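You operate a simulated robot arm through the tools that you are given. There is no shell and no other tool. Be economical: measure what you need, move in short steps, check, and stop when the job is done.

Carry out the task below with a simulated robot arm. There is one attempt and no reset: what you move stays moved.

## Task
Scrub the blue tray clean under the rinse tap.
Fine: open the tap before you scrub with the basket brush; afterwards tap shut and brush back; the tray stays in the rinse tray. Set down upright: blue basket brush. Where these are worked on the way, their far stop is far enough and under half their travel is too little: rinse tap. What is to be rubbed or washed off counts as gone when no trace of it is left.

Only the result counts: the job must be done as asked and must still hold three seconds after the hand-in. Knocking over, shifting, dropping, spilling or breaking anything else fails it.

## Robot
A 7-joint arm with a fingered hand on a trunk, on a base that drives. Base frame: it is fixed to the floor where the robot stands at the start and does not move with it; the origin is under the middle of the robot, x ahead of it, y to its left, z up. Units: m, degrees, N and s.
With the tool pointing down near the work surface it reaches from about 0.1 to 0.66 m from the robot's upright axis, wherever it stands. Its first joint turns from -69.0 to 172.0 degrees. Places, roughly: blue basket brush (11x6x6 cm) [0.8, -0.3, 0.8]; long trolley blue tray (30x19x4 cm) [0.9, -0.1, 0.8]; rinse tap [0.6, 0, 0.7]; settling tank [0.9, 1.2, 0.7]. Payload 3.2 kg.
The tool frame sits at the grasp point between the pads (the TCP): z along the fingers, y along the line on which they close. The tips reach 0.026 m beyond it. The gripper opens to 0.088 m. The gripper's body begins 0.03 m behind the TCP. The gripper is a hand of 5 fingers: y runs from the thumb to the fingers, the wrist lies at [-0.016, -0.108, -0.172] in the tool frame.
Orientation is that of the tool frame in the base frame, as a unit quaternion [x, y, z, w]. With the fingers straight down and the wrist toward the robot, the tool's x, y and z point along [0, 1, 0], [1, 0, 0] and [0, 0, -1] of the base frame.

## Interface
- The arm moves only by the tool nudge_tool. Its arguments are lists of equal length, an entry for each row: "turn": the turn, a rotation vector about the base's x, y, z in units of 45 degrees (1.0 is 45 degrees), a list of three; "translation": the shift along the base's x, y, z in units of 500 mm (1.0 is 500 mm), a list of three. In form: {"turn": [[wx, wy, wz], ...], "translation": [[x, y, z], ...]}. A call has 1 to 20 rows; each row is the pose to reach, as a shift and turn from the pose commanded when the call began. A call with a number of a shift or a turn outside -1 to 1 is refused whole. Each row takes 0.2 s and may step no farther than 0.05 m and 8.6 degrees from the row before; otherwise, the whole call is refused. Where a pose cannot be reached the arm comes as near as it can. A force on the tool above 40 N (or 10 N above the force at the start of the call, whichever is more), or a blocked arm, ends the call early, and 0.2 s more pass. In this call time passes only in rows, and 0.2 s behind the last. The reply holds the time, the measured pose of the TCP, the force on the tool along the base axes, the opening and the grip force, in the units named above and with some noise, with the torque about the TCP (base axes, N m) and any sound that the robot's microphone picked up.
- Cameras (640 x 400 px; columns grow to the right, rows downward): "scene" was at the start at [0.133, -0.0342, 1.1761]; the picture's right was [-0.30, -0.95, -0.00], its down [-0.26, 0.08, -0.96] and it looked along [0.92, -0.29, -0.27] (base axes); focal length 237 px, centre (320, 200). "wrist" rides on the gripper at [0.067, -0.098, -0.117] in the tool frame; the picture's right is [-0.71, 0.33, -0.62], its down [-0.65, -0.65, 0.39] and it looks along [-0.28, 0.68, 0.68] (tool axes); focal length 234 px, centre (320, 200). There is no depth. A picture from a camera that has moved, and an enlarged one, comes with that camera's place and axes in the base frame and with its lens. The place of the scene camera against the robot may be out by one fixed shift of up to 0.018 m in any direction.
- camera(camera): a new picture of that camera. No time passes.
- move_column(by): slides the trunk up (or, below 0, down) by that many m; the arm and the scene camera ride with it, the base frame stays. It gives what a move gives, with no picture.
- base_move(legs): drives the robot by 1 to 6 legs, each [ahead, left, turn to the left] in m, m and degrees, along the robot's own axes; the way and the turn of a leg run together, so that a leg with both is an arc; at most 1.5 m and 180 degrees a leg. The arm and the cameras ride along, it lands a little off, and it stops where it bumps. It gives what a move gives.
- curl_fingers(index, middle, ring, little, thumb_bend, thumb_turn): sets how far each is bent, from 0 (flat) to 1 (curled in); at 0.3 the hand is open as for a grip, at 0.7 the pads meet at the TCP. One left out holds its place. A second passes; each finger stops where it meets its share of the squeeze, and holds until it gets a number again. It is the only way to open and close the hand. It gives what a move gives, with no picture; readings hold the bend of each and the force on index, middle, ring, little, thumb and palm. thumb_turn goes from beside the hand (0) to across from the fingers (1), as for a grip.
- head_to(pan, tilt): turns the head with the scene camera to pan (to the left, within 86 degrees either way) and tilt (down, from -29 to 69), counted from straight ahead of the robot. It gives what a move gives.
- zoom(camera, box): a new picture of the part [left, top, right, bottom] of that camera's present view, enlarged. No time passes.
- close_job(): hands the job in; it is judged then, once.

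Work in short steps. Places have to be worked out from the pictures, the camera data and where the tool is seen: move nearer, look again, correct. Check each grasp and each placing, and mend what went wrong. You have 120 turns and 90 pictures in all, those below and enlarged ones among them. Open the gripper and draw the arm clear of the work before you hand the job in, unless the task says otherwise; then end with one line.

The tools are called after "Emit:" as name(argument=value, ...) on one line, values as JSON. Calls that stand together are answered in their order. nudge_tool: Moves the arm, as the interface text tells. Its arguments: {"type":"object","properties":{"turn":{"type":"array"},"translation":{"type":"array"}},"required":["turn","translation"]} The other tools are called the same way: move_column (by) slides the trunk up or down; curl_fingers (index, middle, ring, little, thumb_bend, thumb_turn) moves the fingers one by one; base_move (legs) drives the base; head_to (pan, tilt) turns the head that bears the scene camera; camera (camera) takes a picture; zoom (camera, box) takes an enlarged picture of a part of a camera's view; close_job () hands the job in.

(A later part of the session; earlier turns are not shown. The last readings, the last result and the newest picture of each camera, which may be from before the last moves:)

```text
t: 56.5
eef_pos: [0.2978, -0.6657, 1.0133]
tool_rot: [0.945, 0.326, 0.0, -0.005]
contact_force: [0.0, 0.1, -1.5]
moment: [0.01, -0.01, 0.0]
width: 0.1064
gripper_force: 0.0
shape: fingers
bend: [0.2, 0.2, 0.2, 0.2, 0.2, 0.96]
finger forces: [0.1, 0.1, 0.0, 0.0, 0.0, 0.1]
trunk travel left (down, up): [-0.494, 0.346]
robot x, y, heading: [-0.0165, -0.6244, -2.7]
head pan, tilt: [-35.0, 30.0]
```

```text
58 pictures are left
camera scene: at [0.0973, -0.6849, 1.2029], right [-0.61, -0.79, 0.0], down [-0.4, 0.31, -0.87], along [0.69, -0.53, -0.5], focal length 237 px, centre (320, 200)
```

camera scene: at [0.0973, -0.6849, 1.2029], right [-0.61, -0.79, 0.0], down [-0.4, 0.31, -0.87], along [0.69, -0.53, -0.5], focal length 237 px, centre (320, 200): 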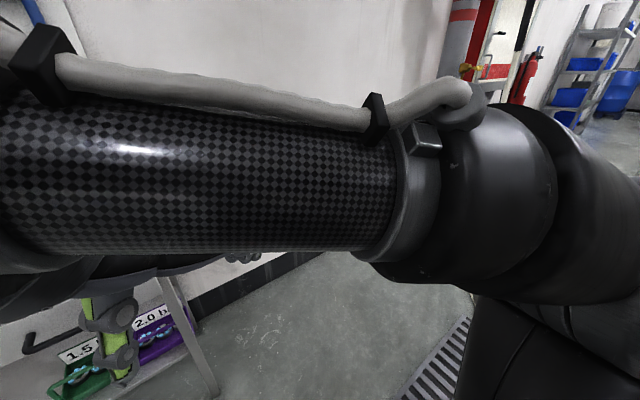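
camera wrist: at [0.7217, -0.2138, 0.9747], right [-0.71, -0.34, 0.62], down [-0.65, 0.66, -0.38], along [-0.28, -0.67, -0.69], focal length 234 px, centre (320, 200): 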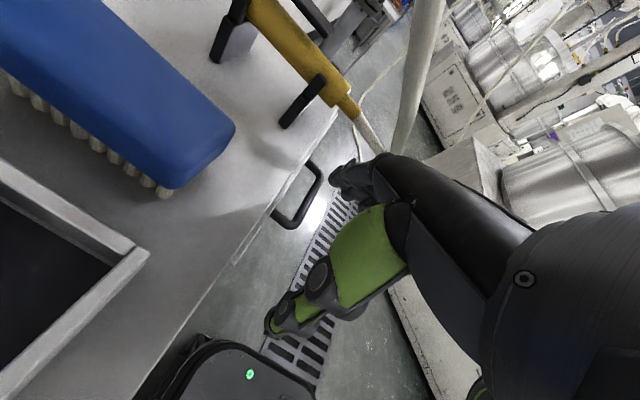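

A steel counter stands at x<-0.05, y<-1; free floor lies at larger x. I'll go forward first, then right, then turn to face +y, staying off the wall.

Emit:
base_move(legs=[[0.36, -0.15, 0], [0.08, -0.3, 0], [0, 0, 92.7], [0, -0.12, 0]])

Emit:
head_to(pan=0, tilt=30)

Emit:
camera(camera="scene")

Emit:
camera(camera="wrist")

```text
t: 65.4
eef_pos: [0.5539, -0.7713, 1.0124]
tool_rot: [0.415, 0.91, -0.005, -0.005]
contact_force: [0.5, -0.4, -0.2]
moment: [-0.03, 0.01, -0.01]
width: 0.1063
gripper_force: 0.0
shape: fingers
bend: [0.2, 0.2, 0.2, 0.2, 0.2, 0.96]
finger forces: [0.0, 0.0, 0.1, 0.0, 0.0, 0.1]
trunk travel left (down, up): [-0.494, 0.346]
robot x, y, heading: [0.5213, -1.088, 90.1]
head pan, tilt: [-35.0, 30.0]
```

```text
t: 66.4
eef_pos: [0.5541, -0.7716, 1.0121]
tool_rot: [0.415, 0.91, -0.004, -0.004]
contact_force: [0.1, 0.1, -0.9]
moment: [0.01, -0.01, 0.02]
width: 0.1064
gripper_force: 0.1
shape: fingers
bend: [0.2, 0.2, 0.2, 0.2, 0.2, 0.96]
finger forces: [0.0, 0.0, 0.0, 0.0, 0.1, 0.0]
trunk travel left (down, up): [-0.494, 0.346]
robot x, y, heading: [0.5233, -1.0865, 90.1]
head pan, tilt: [0.0, 30.0]
```

```text
57 pictures are left
camera scene: at [0.5179, -0.9538, 1.2029], right [1.0, 0.0, 0.0], down [0.0, -0.5, -0.87], along [0.0, 0.87, -0.5], focal length 237 px, centre (320, 200)
```

scene: 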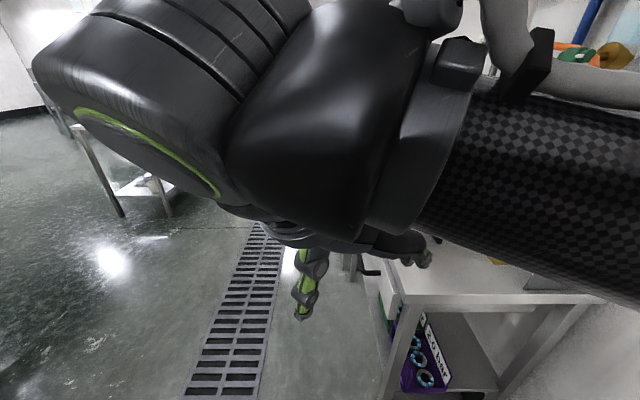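

```text
56 pictures are left
camera wrist: at [0.4383, -0.7835, 1.1311], right [0.72, -0.31, 0.62], down [-0.07, -0.92, -0.38], along [0.69, 0.23, -0.69], focal length 234 px, centre (320, 200)
```

wrist: 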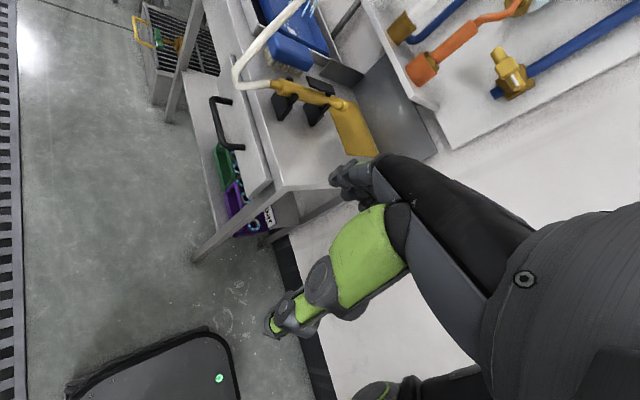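

Good side view: path to the brush along x≈0.8 from the right is clear of the hose. Yaw the hand +49° to wrist toward -y and shift right toward x≈0.78.

Emit:
nudge_tool(turn=[[0, 0, 0.156], [0, 0, 0.311], [0, 0, 0.467], [0, 0, 0.622], [0, 0, 0.778], [0, 0, 0.933], [0, 0, 1.0]], translation=[[0.07, 0.01, 0.01], [0.14, 0.02, 0.02], [0.21, 0.03, 0.03], [0.28, 0.04, 0.04], [0.35, 0.05, 0.05], [0.42, 0.06, 0.06], [0.47, 0.06, 0.06]])

Emit:
base_move(legs=[[0.21, 0, 0]])

Emit:
camera(camera="wrist")

Emit:
camera(camera="scene")

```text
t: 68.0
eef_pos: [0.7897, -0.7398, 1.0435]
tool_rot: [0.035, 0.999, -0.006, -0.002]
contact_force: [0.7, -0.4, 0.9]
moment: [0.02, -0.01, 0.03]
width: 0.1061
gripper_force: 0.0
shape: fingers
bend: [0.2, 0.2, 0.2, 0.2, 0.2, 0.96]
finger forces: [0.0, 0.0, 0.0, 0.0, 0.0, 0.0]
trunk travel left (down, up): [-0.494, 0.346]
robot x, y, heading: [0.5227, -1.0841, 90.0]
head pan, tilt: [0.0, 30.0]
```

```text
t: 69.7
eef_pos: [0.7882, -0.5273, 1.0422]
tool_rot: [0.036, 0.999, -0.006, -0.002]
contact_force: [-0.8, 0.5, -0.4]
moment: [-0.01, 0.01, 0.03]
width: 0.1065
gripper_force: 0.1
shape: fingers
bend: [0.2, 0.2, 0.2, 0.2, 0.2, 0.96]
finger forces: [0.1, 0.0, 0.1, 0.1, 0.0, 0.0]
trunk travel left (down, up): [-0.494, 0.346]
robot x, y, heading: [0.524, -0.875, 90.1]
head pan, tilt: [0.0, 30.0]
```

```text
55 pictures are left
camera wrist: at [0.7152, -0.6189, 1.161], right [0.73, 0.29, 0.62], down [0.6, -0.7, -0.38], along [0.32, 0.65, -0.69], focal length 234 px, centre (320, 200)
```

wrist: 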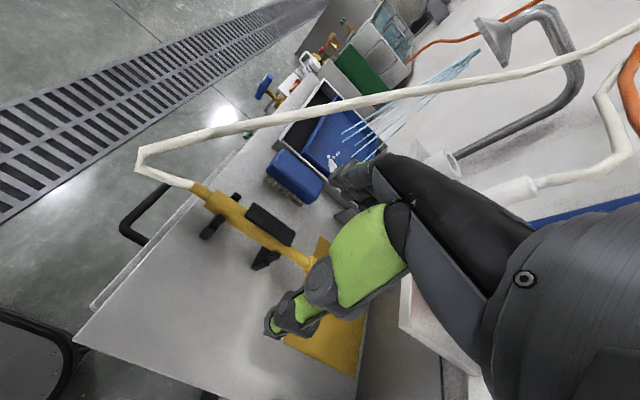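

```text
54 pictures are left
camera scene: at [0.5171, -0.7409, 1.2028], right [1.0, 0.0, 0.0], down [0.0, -0.5, -0.87], along [0.0, 0.87, -0.5], focal length 237 px, centre (320, 200)
```

scene: 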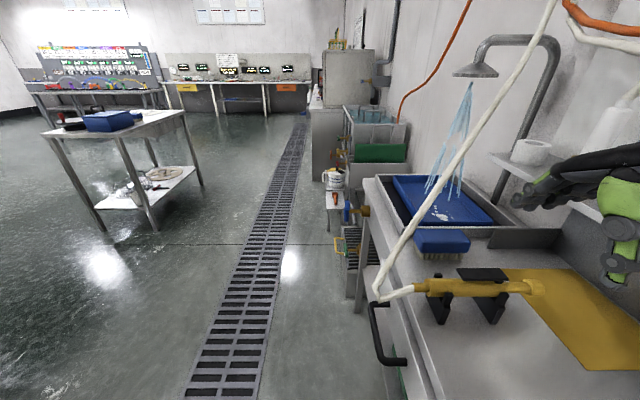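

The view is excellent; hose confirmed at ≈[0.74,-0.35,0.98]–[0.83,-0.26,1.07], so I'll slip in from the far (+x) side underneath it. First give more reach: shift arm left, strafe base right 10 cm, flatten fingers.

Emit:
nudge_tool(turn=[[0, 0, 0.04], [0, 0, 0.09]], translation=[[-0.08, 0, 0], [-0.14, 0, 0]])

Emit:
base_move(legs=[[0, -0.1, 0]])

Emit:
curl_fingers(index=0.0, middle=0.0, ring=0.0, little=0.0, thumb_bend=0.15)

Emit:
camera(camera="scene")

```text
t: 70.2
eef_pos: [0.7175, -0.5296, 1.042]
tool_rot: [0.0, 1.0, -0.006, -0.003]
contact_force: [0.8, -0.1, 0.4]
moment: [0.0, -0.01, 0.0]
width: 0.1059
gripper_force: 0.0
shape: fingers
bend: [0.2, 0.2, 0.2, 0.2, 0.2, 0.96]
finger forces: [0.1, 0.0, 0.0, 0.0, 0.1, 0.0]
trunk travel left (down, up): [-0.494, 0.346]
robot x, y, heading: [0.526, -0.8778, 90.1]
head pan, tilt: [0.0, 30.0]
```

```text
t: 71.4
eef_pos: [0.8192, -0.5283, 1.0435]
tool_rot: [0.0, 1.0, -0.006, -0.003]
contact_force: [0.2, 0.8, -0.6]
moment: [0.03, 0.01, -0.01]
width: 0.106
gripper_force: 0.1
shape: fingers
bend: [0.2, 0.2, 0.2, 0.2, 0.2, 0.96]
finger forces: [0.0, 0.1, 0.0, 0.0, 0.1, 0.1]
trunk travel left (down, up): [-0.494, 0.346]
robot x, y, heading: [0.624, -0.875, 90.0]
head pan, tilt: [0.0, 30.0]
```

```text
t: 72.4
eef_pos: [0.8186, -0.5276, 1.0431]
tool_rot: [0.0, 1.0, -0.007, -0.003]
contact_force: [-0.6, -0.7, -0.1]
moment: [0.01, 0.0, -0.02]
width: 0.1272
gripper_force: 0.0
shape: fingers
bend: [0.0, 0.0, 0.0, 0.0, 0.16, 0.96]
finger forces: [0.0, 0.0, 0.0, 0.0, 0.0, 0.0]
trunk travel left (down, up): [-0.494, 0.346]
robot x, y, heading: [0.6228, -0.8735, 90.2]
head pan, tilt: [0.0, 30.0]
```

```text
53 pictures are left
camera scene: at [0.6166, -0.7414, 1.2029], right [1.0, 0.0, 0.0], down [0.0, -0.5, -0.87], along [0.0, 0.87, -0.5], focal length 237 px, centre (320, 200)
```

scene: 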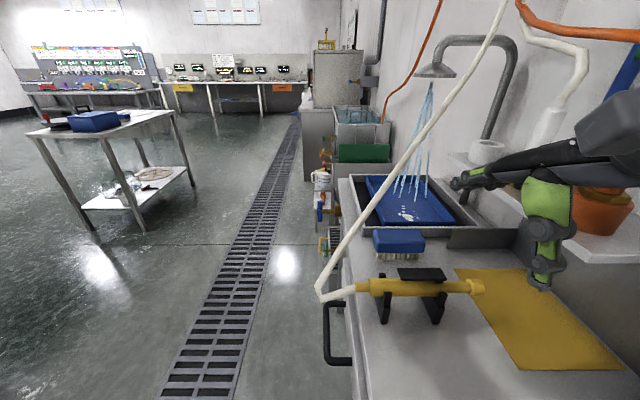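

Hand is at the right, shelf edge near x≈0.95 and hose at x≈0.74, so I thread at x≈0.85. First go to [0.85, -0.41, 0.985] and look.

Emit:
nudge_tool(turn=[[0, 0, 0], [0, 0, 0], [0, 0, 0]], translation=[[0.02, 0.08, -0.03], [0.04, 0.16, -0.07], [0.06, 0.235, -0.116]])

Emit:
camera(camera="scene")

Emit:
camera(camera="wrist")

```text
t: 73.2
eef_pos: [0.8493, -0.4099, 0.9825]
tool_rot: [0.0, 1.0, -0.006, -0.003]
contact_force: [-0.1, 0.1, -0.5]
moment: [-0.01, -0.02, -0.02]
width: 0.1272
gripper_force: 0.1
shape: fingers
bend: [0.0, 0.0, 0.0, 0.0, 0.15, 0.96]
finger forces: [0.1, 0.0, 0.0, 0.1, 0.1, 0.1]
trunk travel left (down, up): [-0.494, 0.346]
robot x, y, heading: [0.624, -0.8783, 90.4]
head pan, tilt: [0.0, 30.0]
```

```text
52 pictures are left
camera scene: at [0.6167, -0.7405, 1.2028], right [1.0, 0.0, 0.0], down [0.0, -0.5, -0.87], along [0.0, 0.87, -0.5], focal length 237 px, centre (320, 200)
```

scene: 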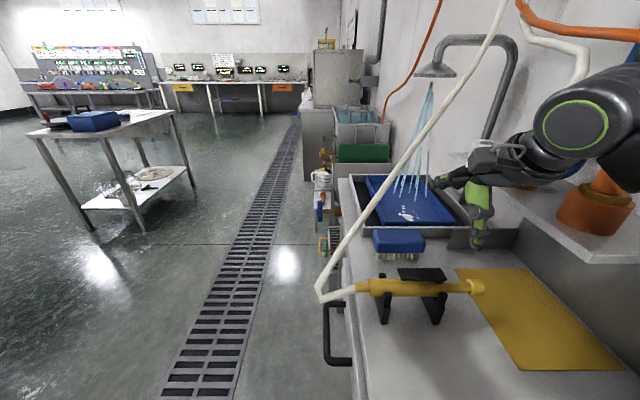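

```text
51 pictures are left
camera wrist: at [0.7828, -0.5061, 1.1016], right [0.71, 0.34, 0.62], down [0.65, -0.66, -0.38], along [0.28, 0.67, -0.69], focal length 234 px, centre (320, 200)
```

wrist: 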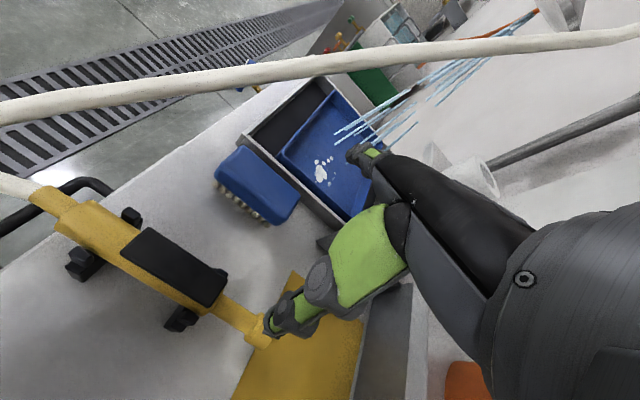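

Refined from the wrist views: brush top centre ≈[0.803, -0.305, 0.84]. Continue under the hose to just beside the brush.

Emit:
nudge_tool(turn=[[0, 0, 0], [0, 0, 0], [0, 0, 0]], translation=[[0.01, 0.06, -0.06], [0.01, 0.12, -0.13], [0.005, 0.155, -0.22]])

Emit:
camera(camera="wrist")

Emit:
zoom(camera="scene", box=[320, 120, 576, 280])

```text
t: 74.0
eef_pos: [0.8495, -0.3321, 0.8751]
tool_rot: [0.0, 1.0, -0.006, -0.002]
contact_force: [0.2, -0.2, 0.2]
moment: [0.0, 0.01, 0.0]
width: 0.1273
gripper_force: 0.0
shape: fingers
bend: [0.0, 0.0, 0.0, 0.0, 0.15, 0.96]
finger forces: [0.0, 0.0, 0.0, 0.0, 0.1, 0.0]
trunk travel left (down, up): [-0.494, 0.346]
robot x, y, heading: [0.6235, -0.876, 90.4]
head pan, tilt: [0.0, 30.0]
```

```text
50 pictures are left
camera wrist: at [0.7837, -0.4289, 0.9927], right [0.71, 0.34, 0.62], down [0.65, -0.66, -0.38], along [0.28, 0.67, -0.69], focal length 234 px, centre (320, 200)
```

wrist: 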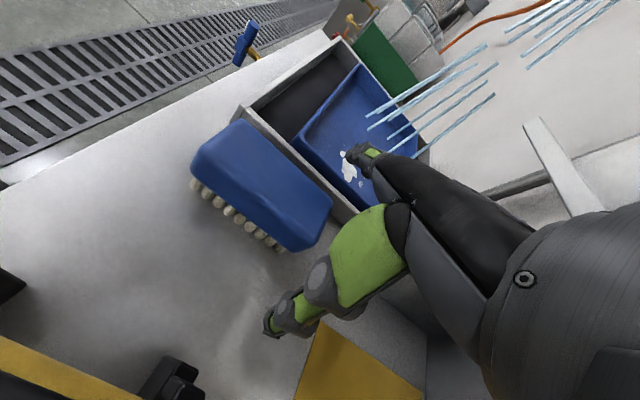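

```text
2.50 times, centred on (448, 200) of scene
camera zoom: at [0.6165, -0.7405, 1.2028], right [1.0, 0.0, 0.0], down [0.0, -0.5, -0.87], along [0.0, 0.87, -0.5], focal length 592 px, centre (0, 200)
```

zoom: 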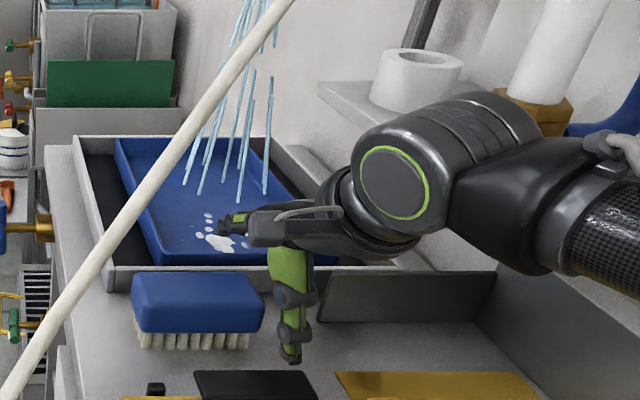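

Brush spans x 0.75–0.85, y −0.275…−0.34. Move over it and descend to z≈0.838.

Emit:
nudge_tool(turn=[[0, 0, 0], [0, 0, 0], [0, 0, 0], [0, 0, 0]], translation=[[-0.05, 0.03, 0], [-0.11, 0.05, -0.01], [-0.12, 0.05, -0.04], [-0.12, 0.05, -0.072]])

Emit:
camera(camera="wrist")

Emit:
zoom(camera="scene", box=[320, 120, 576, 280])

```text
t: 75.0
eef_pos: [0.7896, -0.3084, 0.8388]
tool_rot: [0.0, 1.0, -0.007, -0.003]
contact_force: [-0.2, -0.5, -0.1]
moment: [0.01, -0.01, 0.0]
width: 0.1273
gripper_force: 0.2
shape: fingers
bend: [0.0, 0.0, 0.0, 0.0, 0.15, 0.96]
finger forces: [0.0, 0.0, 0.1, 0.0, 0.0, 0.0]
trunk travel left (down, up): [-0.494, 0.346]
robot x, y, heading: [0.6244, -0.873, 90.1]
head pan, tilt: [0.0, 30.0]
```

```text
48 pictures are left
camera wrist: at [0.7241, -0.4042, 0.9572], right [0.71, 0.34, 0.62], down [0.65, -0.66, -0.38], along [0.28, 0.67, -0.69], focal length 234 px, centre (320, 200)
```

wrist: 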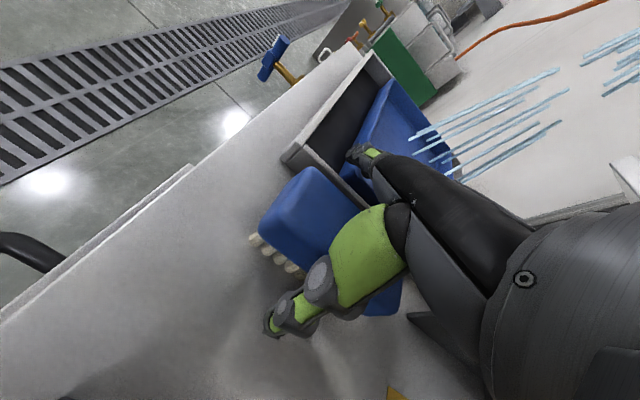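

```text
2.50 times, centred on (448, 200) of scene
camera zoom: at [0.6164, -0.7412, 1.2029], right [1.0, 0.0, 0.0], down [0.0, -0.5, -0.87], along [0.0, 0.87, -0.5], focal length 592 px, centre (0, 200)
```

zoom: 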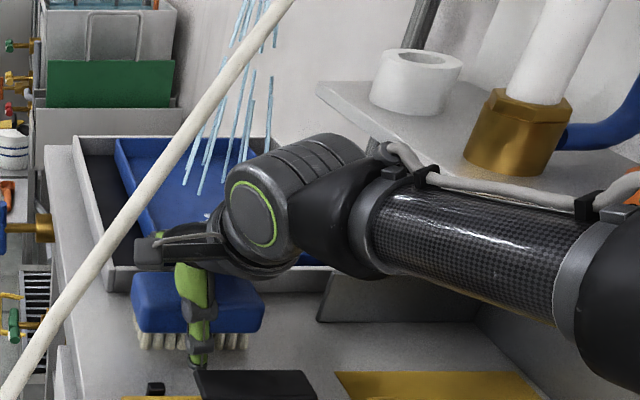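

Thumb is centred on the brush's right side, fingers over the left. Close the hand.

Emit:
curl_fingers(index=0.65, middle=0.65, ring=0.65, little=0.65, thumb_bend=0.65)

Emit:
camera(camera="wrist")

Emit:
zoom(camera="scene", box=[320, 160, 480, 260])

```text
t: 76.0
eef_pos: [0.7914, -0.3081, 0.8466]
tool_rot: [0.002, 1.0, 0.005, -0.003]
contact_force: [3.0, 11.5, 30.2]
moment: [0.86, -0.51, 0.13]
width: 0.0619
gripper_force: 44.3
shape: fingers
bend: [0.45, 0.11, 0.55, 0.53, 0.47, 0.96]
finger forces: [18.3, 11.4, 7.2, 16.9, 34.4, 0.0]
trunk travel left (down, up): [-0.494, 0.346]
robot x, y, heading: [0.6261, -0.8806, 90.2]
head pan, tilt: [0.0, 30.0]
```

```text
46 pictures are left
camera wrist: at [0.7242, -0.4052, 0.9631], right [0.71, 0.33, 0.62], down [0.65, -0.65, -0.4], along [0.28, 0.69, -0.67], focal length 234 px, centre (320, 200)
```

wrist: 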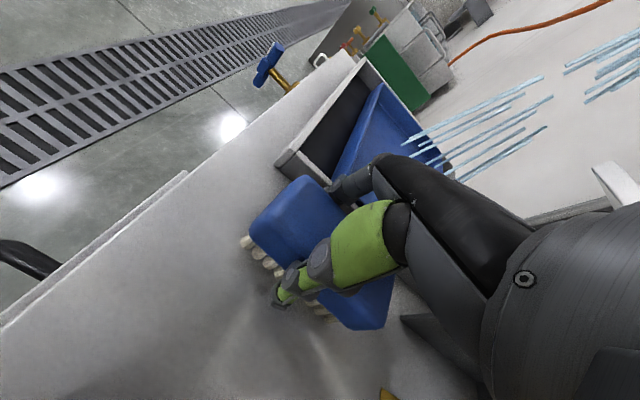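

```text
4.00 times, centred on (400, 210) of scene
camera zoom: at [0.6156, -0.7439, 1.2034], right [1.0, 0.0, 0.0], down [0.0, -0.5, -0.87], along [0.0, 0.87, -0.5], focal length 947 px, centre (0, 160)
```

zoom: 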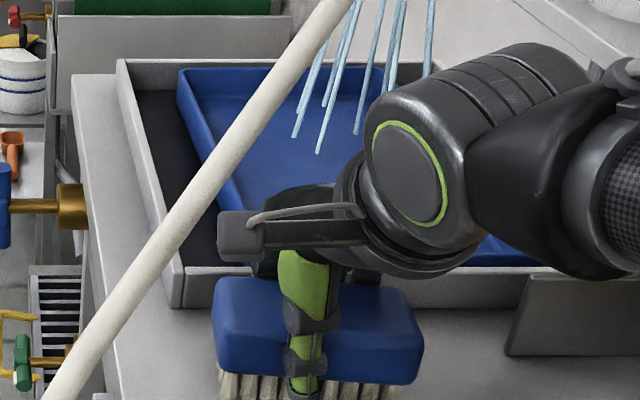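

The middle finger caught at 0.11 and the hand is being pushed up by 30 N; I'll lift the middle finger off and see whether the others hold.

Emit:
curl_fingers(middle=0.0)

Emit:
camera(camera="wrist")

```text
t: 77.0
eef_pos: [0.79, -0.3077, 0.847]
tool_rot: [0.001, 1.0, 0.003, -0.003]
contact_force: [1.4, 9.7, 32.3]
moment: [0.11, -0.53, 0.21]
width: 0.0622
gripper_force: 39.1
shape: fingers
bend: [0.45, 0.0, 0.55, 0.53, 0.47, 0.96]
finger forces: [21.3, 0.0, 7.6, 17.3, 33.5, 0.1]
trunk travel left (down, up): [-0.494, 0.346]
robot x, y, heading: [0.6236, -0.8798, 90.2]
head pan, tilt: [0.0, 30.0]
```

```text
44 pictures are left
camera wrist: at [0.7239, -0.4059, 0.9628], right [0.71, 0.33, 0.62], down [0.65, -0.65, -0.4], along [0.28, 0.68, -0.67], focal length 234 px, centre (320, 200)
```

wrist: 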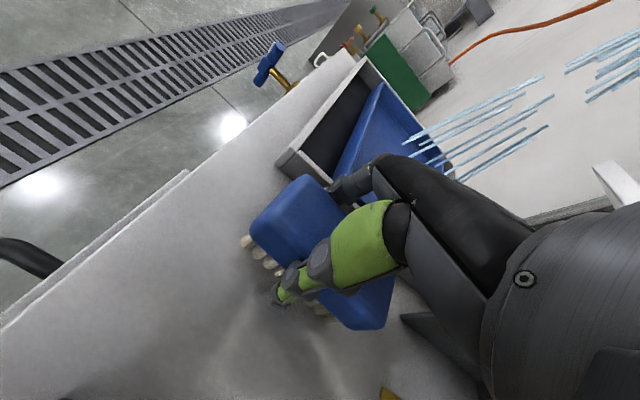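

Still ~30 N up, likely a fingertip or the brush pressing on the table. Lift a centimetre and read the force.

Emit:
nudge_tool(turn=[[0, 0, 0], [0, 0, 0]], translation=[[0, 0, 0.012], [0, 0, 0.024]])

Emit:
camera(camera="wrist")

Emit:
zoom(camera="scene", box=[320, 160, 480, 260])

```text
t: 77.6
eef_pos: [0.791, -0.3096, 0.8487]
tool_rot: [0.001, 1.0, -0.01, -0.001]
contact_force: [0.6, 1.1, 3.3]
moment: [0.1, -0.11, 0.04]
width: 0.0618
gripper_force: 35.8
shape: fingers
bend: [0.46, 0.0, 0.55, 0.55, 0.46, 0.95]
finger forces: [17.0, 0.0, 6.3, 13.4, 35.5, 0.1]
trunk travel left (down, up): [-0.494, 0.346]
robot x, y, heading: [0.6238, -0.8787, 90.1]
head pan, tilt: [0.0, 30.0]
```

```text
43 pictures are left
camera wrist: at [0.7244, -0.4046, 0.9667], right [0.71, 0.34, 0.61], down [0.65, -0.66, -0.38], along [0.28, 0.67, -0.69], focal length 234 px, centre (320, 200)
```

wrist: 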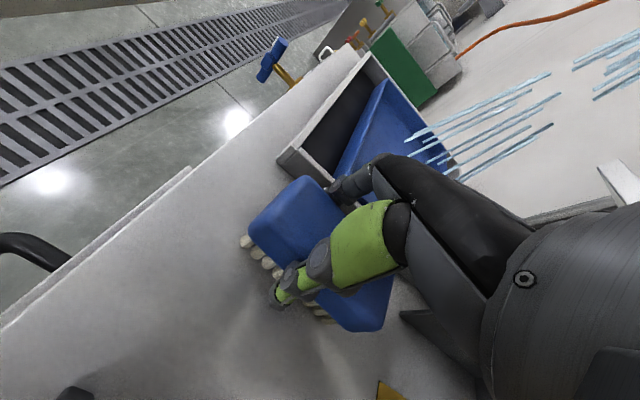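

```text
4.00 times, centred on (400, 210) of scene
camera zoom: at [0.6163, -0.7415, 1.2024], right [1.0, 0.0, 0.0], down [0.0, -0.5, -0.87], along [0.0, 0.87, -0.5], focal length 947 px, centre (0, 160)
```

zoom: 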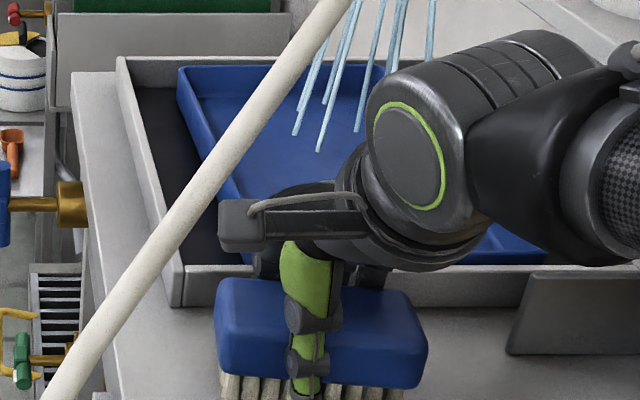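

Lift force normalised and the brush hangs in the hand. Retrace the way out: toward +x under the hose, then up and back over the gun.

Emit:
nudge_tool(turn=[[0, 0, 0], [0, 0, 0], [0, 0, 0]], translation=[[0.0, 0, 0.02], [0.05, -0.01, 0.03], [0.105, -0.02, 0.04]])

Emit:
nudge_tool(turn=[[0, 0, 0], [0, 0, 0], [0, 0, 0]], translation=[[0.005, -0.03, 0.08], [0.005, -0.07, 0.16], [0.005, -0.12, 0.23]])

Emit:
camera(camera="scene")

```text
t: 78.4
eef_pos: [0.8425, -0.319, 0.87]
tool_rot: [0.0, 1.0, -0.007, -0.001]
contact_force: [0.1, -0.2, -1.7]
moment: [0.05, 0.03, 0.01]
width: 0.0621
gripper_force: 35.5
shape: fingers
bend: [0.46, 0.0, 0.55, 0.55, 0.46, 0.95]
finger forces: [17.0, 0.0, 5.9, 12.4, 35.6, 0.0]
trunk travel left (down, up): [-0.494, 0.346]
robot x, y, heading: [0.6251, -0.8773, 90.2]
head pan, tilt: [0.0, 30.0]
```

```text
t: 79.2
eef_pos: [0.8461, -0.3801, 0.9866]
tool_rot: [0.0, 1.0, -0.005, -0.002]
contact_force: [-0.3, -0.9, -1.0]
moment: [0.0, 0.0, 0.0]
width: 0.0621
gripper_force: 35.2
shape: fingers
bend: [0.46, 0.0, 0.55, 0.56, 0.46, 0.95]
finger forces: [16.9, 0.0, 6.1, 12.2, 35.3, 0.0]
trunk travel left (down, up): [-0.494, 0.346]
robot x, y, heading: [0.6226, -0.8751, 90.3]
head pan, tilt: [0.0, 30.0]
```

```text
41 pictures are left
camera scene: at [0.6171, -0.742, 1.2029], right [1.0, 0.0, 0.0], down [0.0, -0.5, -0.87], along [0.0, 0.87, -0.5], focal length 237 px, centre (320, 200)
```

scene: 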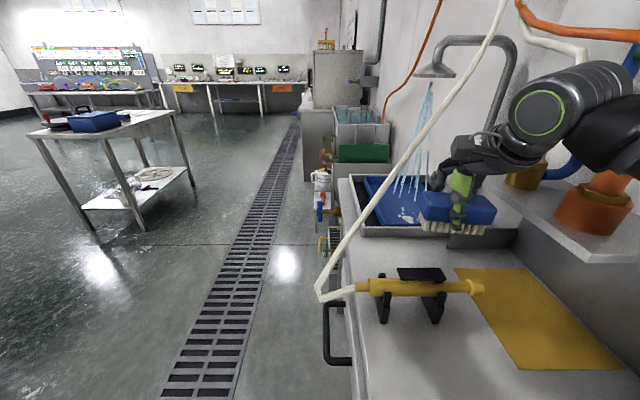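

Brush firmly held upright. Retract toward the robot, then drive round to the front.

Emit:
nudge_tool(turn=[[0, 0, 0], [0, 0, 0], [0, 0, 0], [0, 0, 0], [0, 0, 0]], translation=[[0.0, -0.07, 0.05], [0.0, -0.15, 0.1], [-0.02, -0.23, 0.14], [-0.09, -0.29, 0.16], [-0.17, -0.33, 0.16]])

Emit:
base_move(legs=[[-0.2, 0.05, 0], [0, 0.12, 0], [0, 0, -90], [-0.25, 0.35, 0], [0, 0.72, 0]])

Emit:
head_to(pan=0, tilt=35)

Emit:
camera(camera="scene")

```text
t: 80.4
eef_pos: [0.7594, -0.5457, 1.0663]
tool_rot: [0.001, 1.0, -0.006, -0.001]
contact_force: [0.0, 0.0, -1.0]
moment: [0.04, 0.02, -0.01]
width: 0.0618
gripper_force: 34.6
shape: fingers
bend: [0.46, 0.0, 0.55, 0.56, 0.46, 0.95]
finger forces: [16.8, 0.1, 6.0, 12.1, 34.9, 0.0]
trunk travel left (down, up): [-0.494, 0.346]
robot x, y, heading: [0.6205, -0.8733, 90.1]
head pan, tilt: [0.0, 30.0]
```

```text
t: 92.5
eef_pos: [0.5518, -0.1485, 1.0667]
tool_rot: [0.716, 0.698, -0.003, -0.005]
contact_force: [0.4, 0.3, -0.6]
moment: [0.05, 0.01, 0.01]
width: 0.0618
gripper_force: 33.7
shape: fingers
bend: [0.46, 0.0, 0.56, 0.56, 0.46, 0.95]
finger forces: [16.2, 0.0, 5.9, 11.5, 33.8, 0.1]
trunk travel left (down, up): [-0.494, 0.346]
robot x, y, heading: [0.2198, -0.0059, -1.1]
head pan, tilt: [0.0, 30.0]
```

```text
t: 93.1
eef_pos: [0.5495, -0.1491, 1.0663]
tool_rot: [0.716, 0.698, -0.002, -0.005]
contact_force: [-0.6, 0.5, -0.2]
moment: [0.03, -0.02, -0.04]
width: 0.062
gripper_force: 34.0
shape: fingers
bend: [0.46, 0.0, 0.56, 0.56, 0.46, 0.95]
finger forces: [16.3, 0.1, 5.8, 11.6, 33.8, 0.0]
trunk travel left (down, up): [-0.494, 0.346]
robot x, y, heading: [0.2215, -0.0017, -1.1]
head pan, tilt: [0.0, 35.0]
```

```text
40 pictures are left
camera scene: at [0.354, -0.0124, 1.1951], right [-0.02, -1.0, 0.0], down [-0.57, 0.01, -0.82], along [0.82, -0.02, -0.57], focal length 237 px, centre (320, 200)
```

scene: 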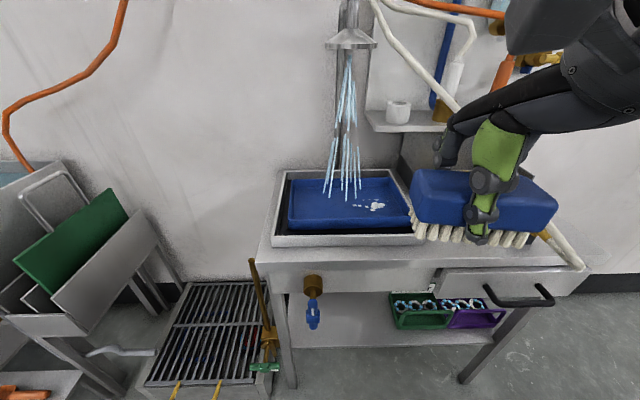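

In front again with a clear view. Drive 12 cm closer, then lower the hand and slide over the stained part of the tray (spots x 0.845–0.92, y −0.09…−0.20).

Emit:
base_move(legs=[[0.12, 0, 1]])

Emit:
nudge_tool(turn=[[0, 0, 0], [0, 0, 0], [0, 0, 0], [0, 0, 0], [0, 0, 0], [0, 0, 0], [0, 0, 0]], translation=[[0, 0, -0.09], [0.03, 0, -0.17], [0.08, 0.0, -0.25], [0.17, 0.0, -0.29], [0.26, 0, -0.29], [0.35, 0, -0.29], [0.42, 0, -0.29]])

Emit:
camera(camera="scene")

Emit:
camera(camera="wrist")

```text
t: 94.4
eef_pos: [0.6738, -0.1439, 1.066]
tool_rot: [0.709, 0.705, -0.003, -0.006]
contact_force: [0.2, -0.1, -1.4]
moment: [0.01, 0.01, -0.02]
width: 0.0616
gripper_force: 34.0
shape: fingers
bend: [0.46, 0.0, 0.56, 0.56, 0.46, 0.95]
finger forces: [16.5, 0.0, 5.9, 11.6, 33.9, 0.1]
trunk travel left (down, up): [-0.494, 0.346]
robot x, y, heading: [0.3404, -0.0055, -0.0]
head pan, tilt: [0.0, 35.0]
```

```text
t: 96.0
eef_pos: [0.884, -0.1443, 0.9221]
tool_rot: [0.709, 0.705, -0.003, -0.006]
contact_force: [0.7, 0.6, -1.4]
moment: [0.0, 0.01, 0.0]
width: 0.0615
gripper_force: 33.2
shape: fingers
bend: [0.47, 0.0, 0.56, 0.56, 0.46, 0.95]
finger forces: [16.6, 0.0, 5.8, 11.2, 33.8, 0.0]
trunk travel left (down, up): [-0.494, 0.346]
robot x, y, heading: [0.3412, -0.0043, 0.0]
head pan, tilt: [0.0, 35.0]
```

```text
39 pictures are left
camera scene: at [0.475, -0.0109, 1.1949], right [0.0, -1.0, 0.0], down [-0.57, 0.0, -0.82], along [0.82, 0.0, -0.57], focal length 237 px, centre (320, 200)
```

scene: 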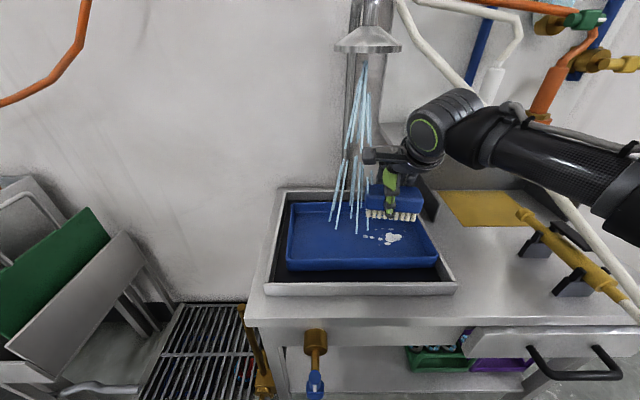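

```text
38 pictures are left
camera wrist: at [0.7887, -0.0767, 1.0397], right [0.33, -0.71, 0.62], down [-0.66, -0.64, -0.38], along [0.67, -0.28, -0.69], focal length 234 px, centre (320, 200)
```

wrist: 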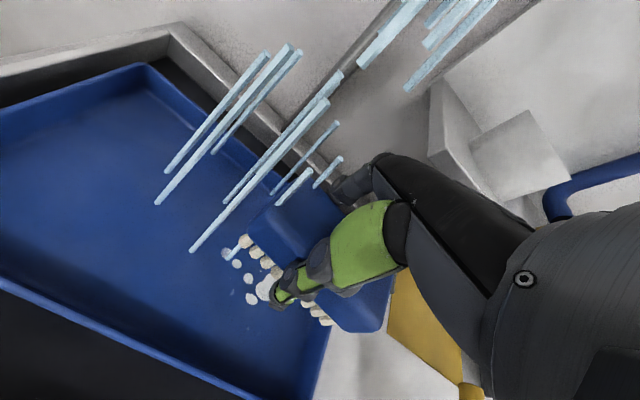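

Brush hovers over the stains. I'm wary of forearm–hose contact, so zoom there.

Emit:
zoom(camera="scene", box=[380, 20, 640, 310])

```text
1.38 times, centred on (510, 165) of scene
camera zoom: at [0.475, -0.0109, 1.1949], right [0.0, -1.0, 0.0], down [-0.57, 0.0, -0.82], along [0.82, 0.0, -0.57], focal length 326 px, centre (58, 248)
```

zoom: 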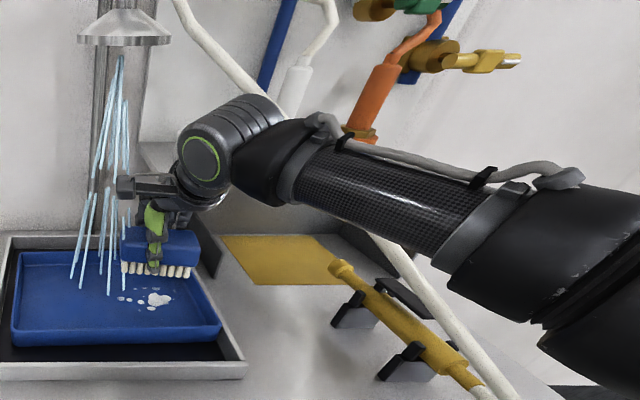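

The forearm has only about a centimetre to the hose. I'll back out, and stand more to the left turned 30° right, with the trunk raised, to gain clearance.

Emit:
nudge_tool(turn=[[0, 0, 0], [0, 0, 0], [0, 0, 0], [0, 0, 0], [0, 0, 0]], translation=[[-0.09, 0, 0], [-0.18, 0, 0], [-0.27, 0.0, 0.02], [-0.36, 0, 0.08], [-0.42, 0, 0.14]])

Emit:
base_move(legs=[[0.02, 0.16, 0], [0, 0, -30]])

Emit:
move_column(by=0.12)

```text
refused: row 4 steps farther than a row can; nothing moved
```

```text
t: 98.9
eef_pos: [0.7617, -0.2342, 0.9212]
tool_rot: [0.867, 0.498, -0.002, -0.006]
contact_force: [0.0, -0.9, -1.8]
moment: [0.01, 0.0, -0.02]
width: 0.0615
gripper_force: 33.5
shape: fingers
bend: [0.47, 0.0, 0.56, 0.56, 0.46, 0.95]
finger forces: [16.1, 0.0, 5.8, 11.0, 33.0, 0.0]
trunk travel left (down, up): [-0.494, 0.346]
robot x, y, heading: [0.361, 0.1552, -29.7]
head pan, tilt: [0.0, 35.0]
```

```text
t: 100.4
eef_pos: [0.7617, -0.2343, 1.0431]
tool_rot: [0.868, 0.497, -0.001, -0.007]
contact_force: [-0.5, -0.5, -1.7]
moment: [-0.01, 0.01, 0.02]
width: 0.0614
gripper_force: 32.8
shape: fingers
bend: [0.47, 0.0, 0.56, 0.56, 0.46, 0.95]
finger forces: [16.0, 0.0, 5.8, 11.1, 33.1, 0.0]
trunk travel left (down, up): [-0.614, 0.226]
robot x, y, heading: [0.3627, 0.1563, -30.2]
head pan, tilt: [0.0, 35.0]
```

The retract was refused but the base moved; check for any disturbance straight away.

Emit:
camera(camera="scene")

Emit:
camera(camera="wrist")

```text
36 pictures are left
camera scene: at [0.4761, 0.0804, 1.315], right [-0.5, -0.87, 0.0], down [-0.5, 0.29, -0.82], along [0.71, -0.41, -0.57], focal length 237 px, centre (320, 200)
```

scene: 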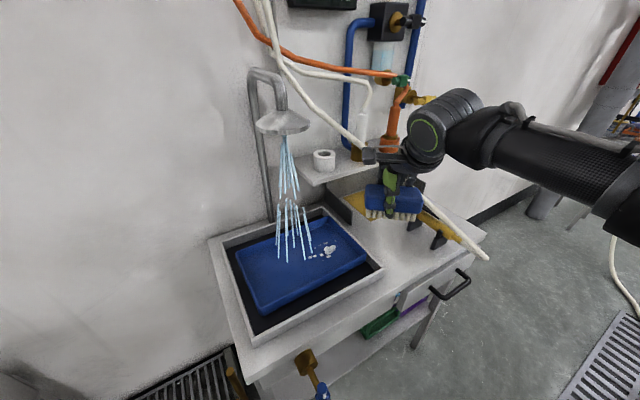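

```text
35 pictures are left
camera wrist: at [0.7126, -0.1288, 1.16], right [-0.06, -0.78, 0.62], down [-0.9, -0.23, -0.38], along [0.44, -0.58, -0.69], focal length 234 px, centre (320, 200)
```

wrist: 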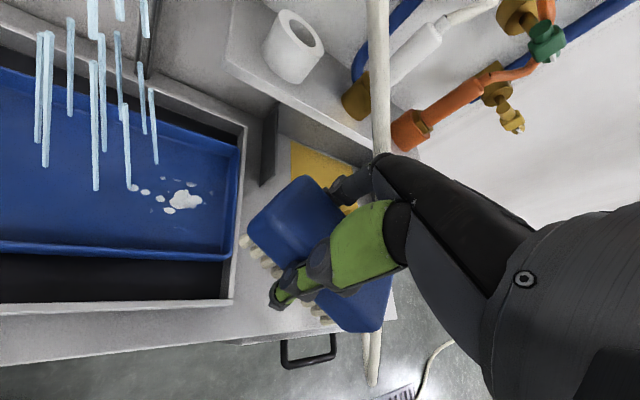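

Nothing disturbed; hose runs just behind the hand. Move left away from it, then over the stains at low height.

Emit:
nudge_tool(turn=[[0, 0, 0], [0, 0, 0], [0, 0, 0], [0, 0, 0], [0, 0, 0], [0, 0, 0], [0, 0, 0]], translation=[[-0.06, 0.06, 0], [-0.06, 0.14, -0.02], [-0.02, 0.19, -0.08], [0.05, 0.19, -0.14], [0.1, 0.19, -0.19], [0.16, 0.19, -0.23], [0.22, 0.19, -0.24]])

Emit:
camera(camera="scene")

Emit:
camera(camera="wrist")

```text
t: 102.0
eef_pos: [0.8727, -0.1388, 0.9207]
tool_rot: [0.867, 0.497, -0.001, -0.006]
contact_force: [0.1, 0.5, -0.5]
moment: [-0.01, 0.03, -0.01]
width: 0.0613
gripper_force: 32.9
shape: fingers
bend: [0.47, 0.0, 0.56, 0.56, 0.46, 0.95]
finger forces: [16.2, 0.0, 5.9, 10.8, 32.9, 0.0]
trunk travel left (down, up): [-0.614, 0.226]
robot x, y, heading: [0.364, 0.1581, -29.9]
head pan, tilt: [0.0, 35.0]
```

```text
34 pictures are left
camera scene: at [0.4772, 0.0807, 1.3149], right [-0.5, -0.87, 0.0], down [-0.5, 0.29, -0.82], along [0.71, -0.41, -0.57], focal length 237 px, centre (320, 200)
```

scene: 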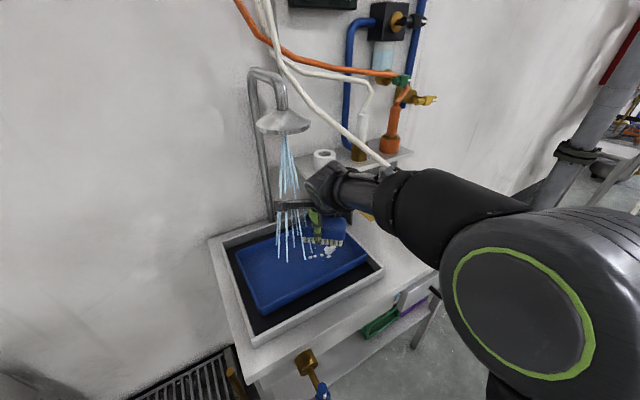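

```text
33 pictures are left
camera wrist: at [0.8245, -0.0331, 1.039], right [-0.06, -0.78, 0.62], down [-0.9, -0.23, -0.38], along [0.44, -0.58, -0.69], focal length 234 px, centre (320, 200)
```

wrist: 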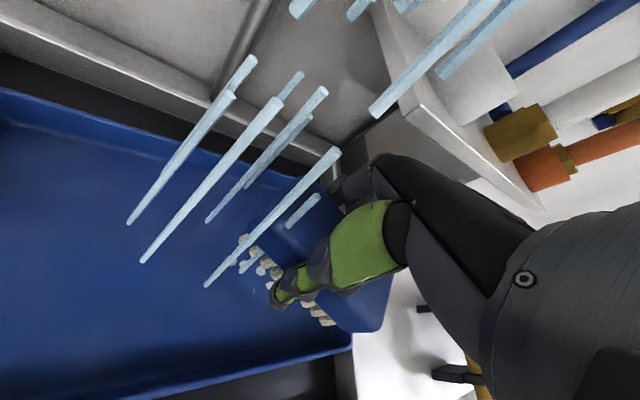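

Arm now comes from the front-left, clear of the hose. Lower the brush gently until bristles touch the tray.

Emit:
nudge_tool(turn=[[0, 0, 0], [0, 0, 0], [0, 0, 0]], translation=[[0, 0, -0.05], [0, 0, -0.09], [0, 0, -0.104]])

Emit:
camera(camera="wrist")

```text
t: 102.8
eef_pos: [0.8709, -0.1393, 0.8699]
tool_rot: [0.867, 0.499, -0.002, -0.006]
contact_force: [0.2, 0.3, -0.7]
moment: [0.04, 0.0, 0.02]
width: 0.0615
gripper_force: 32.6
shape: fingers
bend: [0.47, 0.0, 0.56, 0.57, 0.46, 0.95]
finger forces: [16.3, 0.0, 5.8, 10.7, 32.9, 0.0]
trunk travel left (down, up): [-0.614, 0.226]
robot x, y, heading: [0.3616, 0.1605, -30.2]
head pan, tilt: [0.0, 35.0]
```

```text
32 pictures are left
camera wrist: at [0.8226, -0.0332, 0.9875], right [-0.06, -0.78, 0.62], down [-0.9, -0.23, -0.38], along [0.44, -0.58, -0.69], focal length 234 px, centre (320, 200)
```

wrist: 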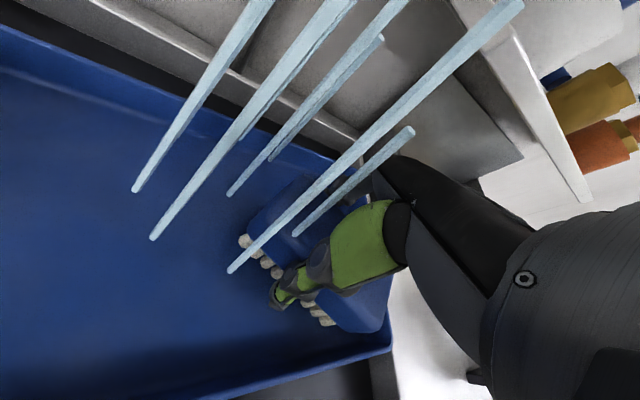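

No contact yet; step down a bit more.

Emit:
nudge_tool(turn=[[0, 0, 0], [0, 0, 0]], translation=[[0, 0, -0.008], [0, 0, -0.014]])

```text
t: 103.4
eef_pos: [0.8722, -0.1389, 0.8633]
tool_rot: [0.867, 0.498, -0.002, -0.007]
contact_force: [-0.2, -0.5, -1.3]
moment: [0.0, -0.03, 0.02]
width: 0.0615
gripper_force: 32.8
shape: fingers
bend: [0.47, 0.0, 0.56, 0.57, 0.46, 0.95]
finger forces: [16.3, 0.0, 5.9, 10.7, 32.8, 0.1]
trunk travel left (down, up): [-0.614, 0.226]
robot x, y, heading: [0.3606, 0.1544, -29.9]
head pan, tilt: [0.0, 35.0]
```

Still free; another 6 mm.

Emit:
nudge_tool(turn=[[0, 0, 0], [0, 0, 0], [0, 0, 0]], translation=[[0, 0, -0.004], [0, 0, -0.008], [0, 0, -0.012]])

```text
t: 104.2
eef_pos: [0.8719, -0.14, 0.857]
tool_rot: [0.867, 0.497, -0.002, -0.007]
contact_force: [0.2, 0.5, -0.9]
moment: [0.05, -0.01, 0.0]
width: 0.0616
gripper_force: 32.5
shape: fingers
bend: [0.47, 0.0, 0.56, 0.57, 0.46, 0.95]
finger forces: [16.1, 0.1, 5.8, 10.7, 32.9, 0.0]
trunk travel left (down, up): [-0.614, 0.226]
robot x, y, heading: [0.3623, 0.1547, -30.2]
head pan, tilt: [0.0, 35.0]
```

Emit:
nudge_tool(turn=[[0, 0, 0], [0, 0, 0], [0, 0, 0]], translation=[[0, 0, -0.005], [0, 0, -0.01], [0, 0, -0.014]])

```text
t: 105.0
eef_pos: [0.872, -0.1386, 0.8524]
tool_rot: [0.867, 0.499, 0.0, -0.004]
contact_force: [0.0, -0.2, 8.6]
moment: [-0.27, -0.01, 0.01]
width: 0.0615
gripper_force: 34.0
shape: fingers
bend: [0.47, 0.0, 0.56, 0.57, 0.46, 0.95]
finger forces: [16.4, 0.0, 6.5, 11.3, 33.8, 0.0]
trunk travel left (down, up): [-0.614, 0.226]
robot x, y, heading: [0.3605, 0.1556, -29.9]
head pan, tilt: [0.0, 35.0]
```

Bristles press with ~10 N. Scrub a zigzag over the spotted area.

Emit:
nudge_tool(turn=[[0, 0, 0], [0, 0, 0], [0, 0, 0], [0, 0, 0], [0, 0, 0], [0, 0, 0], [0, 0, 0], [0, 0, 0], [0, 0, 0], [0, 0, 0], [0, 0, 0], [0, 0, 0], [0, 0, 0], [0, 0, 0], [0, 0, 0], [0, 0, 0], [0, 0, 0]], translation=[[0.03, 0, 0], [0.06, 0, 0], [0.09, 0, 0], [0.09, 0.03, 0], [0.06, 0.03, 0], [0.03, 0.03, 0], [0, 0.03, 0], [0, 0.06, 0], [0.03, 0.06, 0], [0.06, 0.06, 0], [0.09, 0.06, 0], [0.09, 0.09, 0], [0.06, 0.09, 0], [0.03, 0.09, 0], [0, 0.09, 0], [0, 0.05, 0], [0, 0, 0]])

Emit:
camera(camera="scene")

Emit:
camera(camera="wrist")

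```text
t: 108.6
eef_pos: [0.8721, -0.1373, 0.851]
tool_rot: [0.866, 0.5, 0.0, -0.004]
contact_force: [2.4, 3.4, 14.3]
moment: [-0.09, -0.2, 0.05]
width: 0.0618
gripper_force: 35.6
shape: fingers
bend: [0.47, 0.0, 0.57, 0.57, 0.45, 0.95]
finger forces: [17.5, 0.0, 6.7, 10.8, 36.0, 0.1]
trunk travel left (down, up): [-0.614, 0.226]
robot x, y, heading: [0.3613, 0.1551, -29.8]
head pan, tilt: [0.0, 35.0]
```

```text
31 pictures are left
camera scene: at [0.4739, 0.0827, 1.3157], right [-0.5, -0.87, 0.0], down [-0.5, 0.29, -0.82], along [0.71, -0.41, -0.57], focal length 237 px, centre (320, 200)
```

scene: 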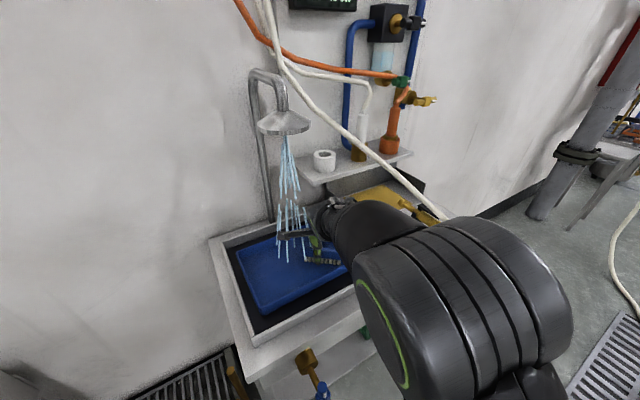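

```text
30 pictures are left
camera wrist: at [0.8216, -0.0303, 0.9694], right [-0.07, -0.78, 0.62], down [-0.89, -0.23, -0.39], along [0.45, -0.58, -0.68], focal length 234 px, centre (320, 200)
```

wrist: 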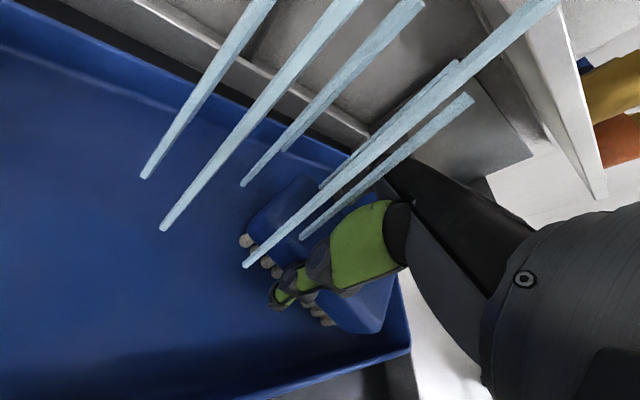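

No spots visible outside the brush. One more pass with strokes along y, then lift and look.

Emit:
nudge_tool(turn=[[0, 0, 0], [0, 0, 0], [0, 0, 0], [0, 0, 0], [0, 0, 0], [0, 0, 0], [0, 0, 0], [0, 0, 0], [0, 0, 0], [0, 0, 0], [0, 0, 0], [0, 0, 0], [0, 0, 0], [0, 0, 0], [0, 0, 0], [0, 0, 0], [0, 0, 0], [0, 0, 0]], translation=[[0, -0.01, 0], [0, 0.04, 0], [0, 0.08, 0], [0.03, 0.08, 0], [0.03, 0.04, 0], [0.03, 0, 0], [0.03, -0.01, 0], [0.06, -0.01, 0], [0.06, 0.04, 0], [0.06, 0.08, 0], [0.09, 0.08, 0], [0.09, 0.04, 0], [0.09, 0, 0], [0.09, -0.01, 0], [0.06, 0.02, 0], [0.03, 0.04, 0.02], [0.0, 0.06, 0.08], [-0.04, 0.1, 0.16]])

Emit:
camera(camera="wrist")

Emit:
camera(camera="scene")

```text
t: 112.4
eef_pos: [0.8506, -0.0883, 0.9301]
tool_rot: [0.866, 0.499, -0.002, -0.005]
contact_force: [-0.6, -0.3, -2.1]
moment: [0.01, 0.01, -0.03]
width: 0.0623
gripper_force: 34.0
shape: fingers
bend: [0.47, 0.0, 0.57, 0.57, 0.45, 0.95]
finger forces: [17.7, 0.0, 6.1, 9.9, 34.1, 0.0]
trunk travel left (down, up): [-0.614, 0.226]
robot x, y, heading: [0.3628, 0.1543, -29.9]
head pan, tilt: [0.0, 35.0]
```

```text
29 pictures are left
camera wrist: at [0.8008, 0.0183, 1.0484], right [-0.06, -0.78, 0.62], down [-0.9, -0.23, -0.38], along [0.44, -0.58, -0.69], focal length 234 px, centre (320, 200)
```

wrist: 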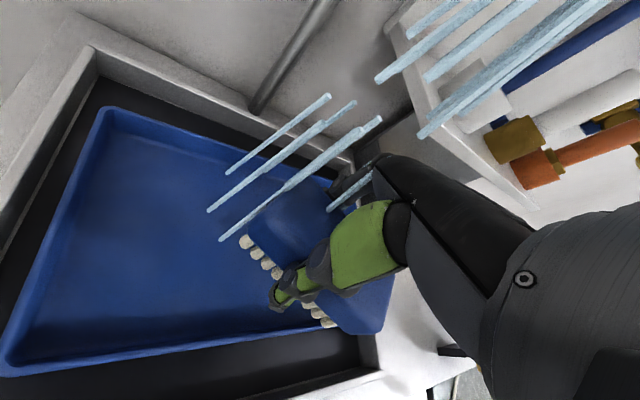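

```text
28 pictures are left
camera scene: at [0.4744, 0.0811, 1.3151], right [-0.5, -0.87, 0.0], down [-0.5, 0.29, -0.82], along [0.71, -0.41, -0.57], focal length 237 px, centre (320, 200)
```

scene: 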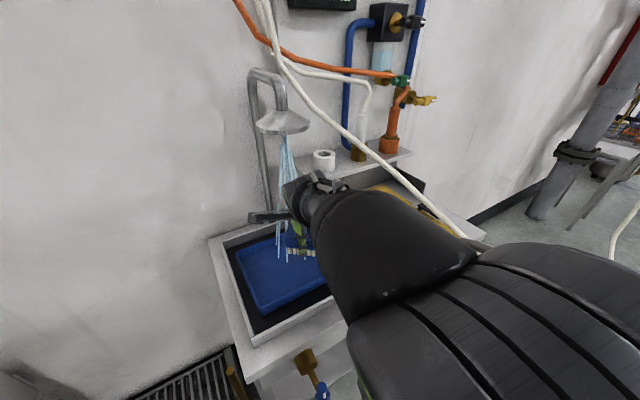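

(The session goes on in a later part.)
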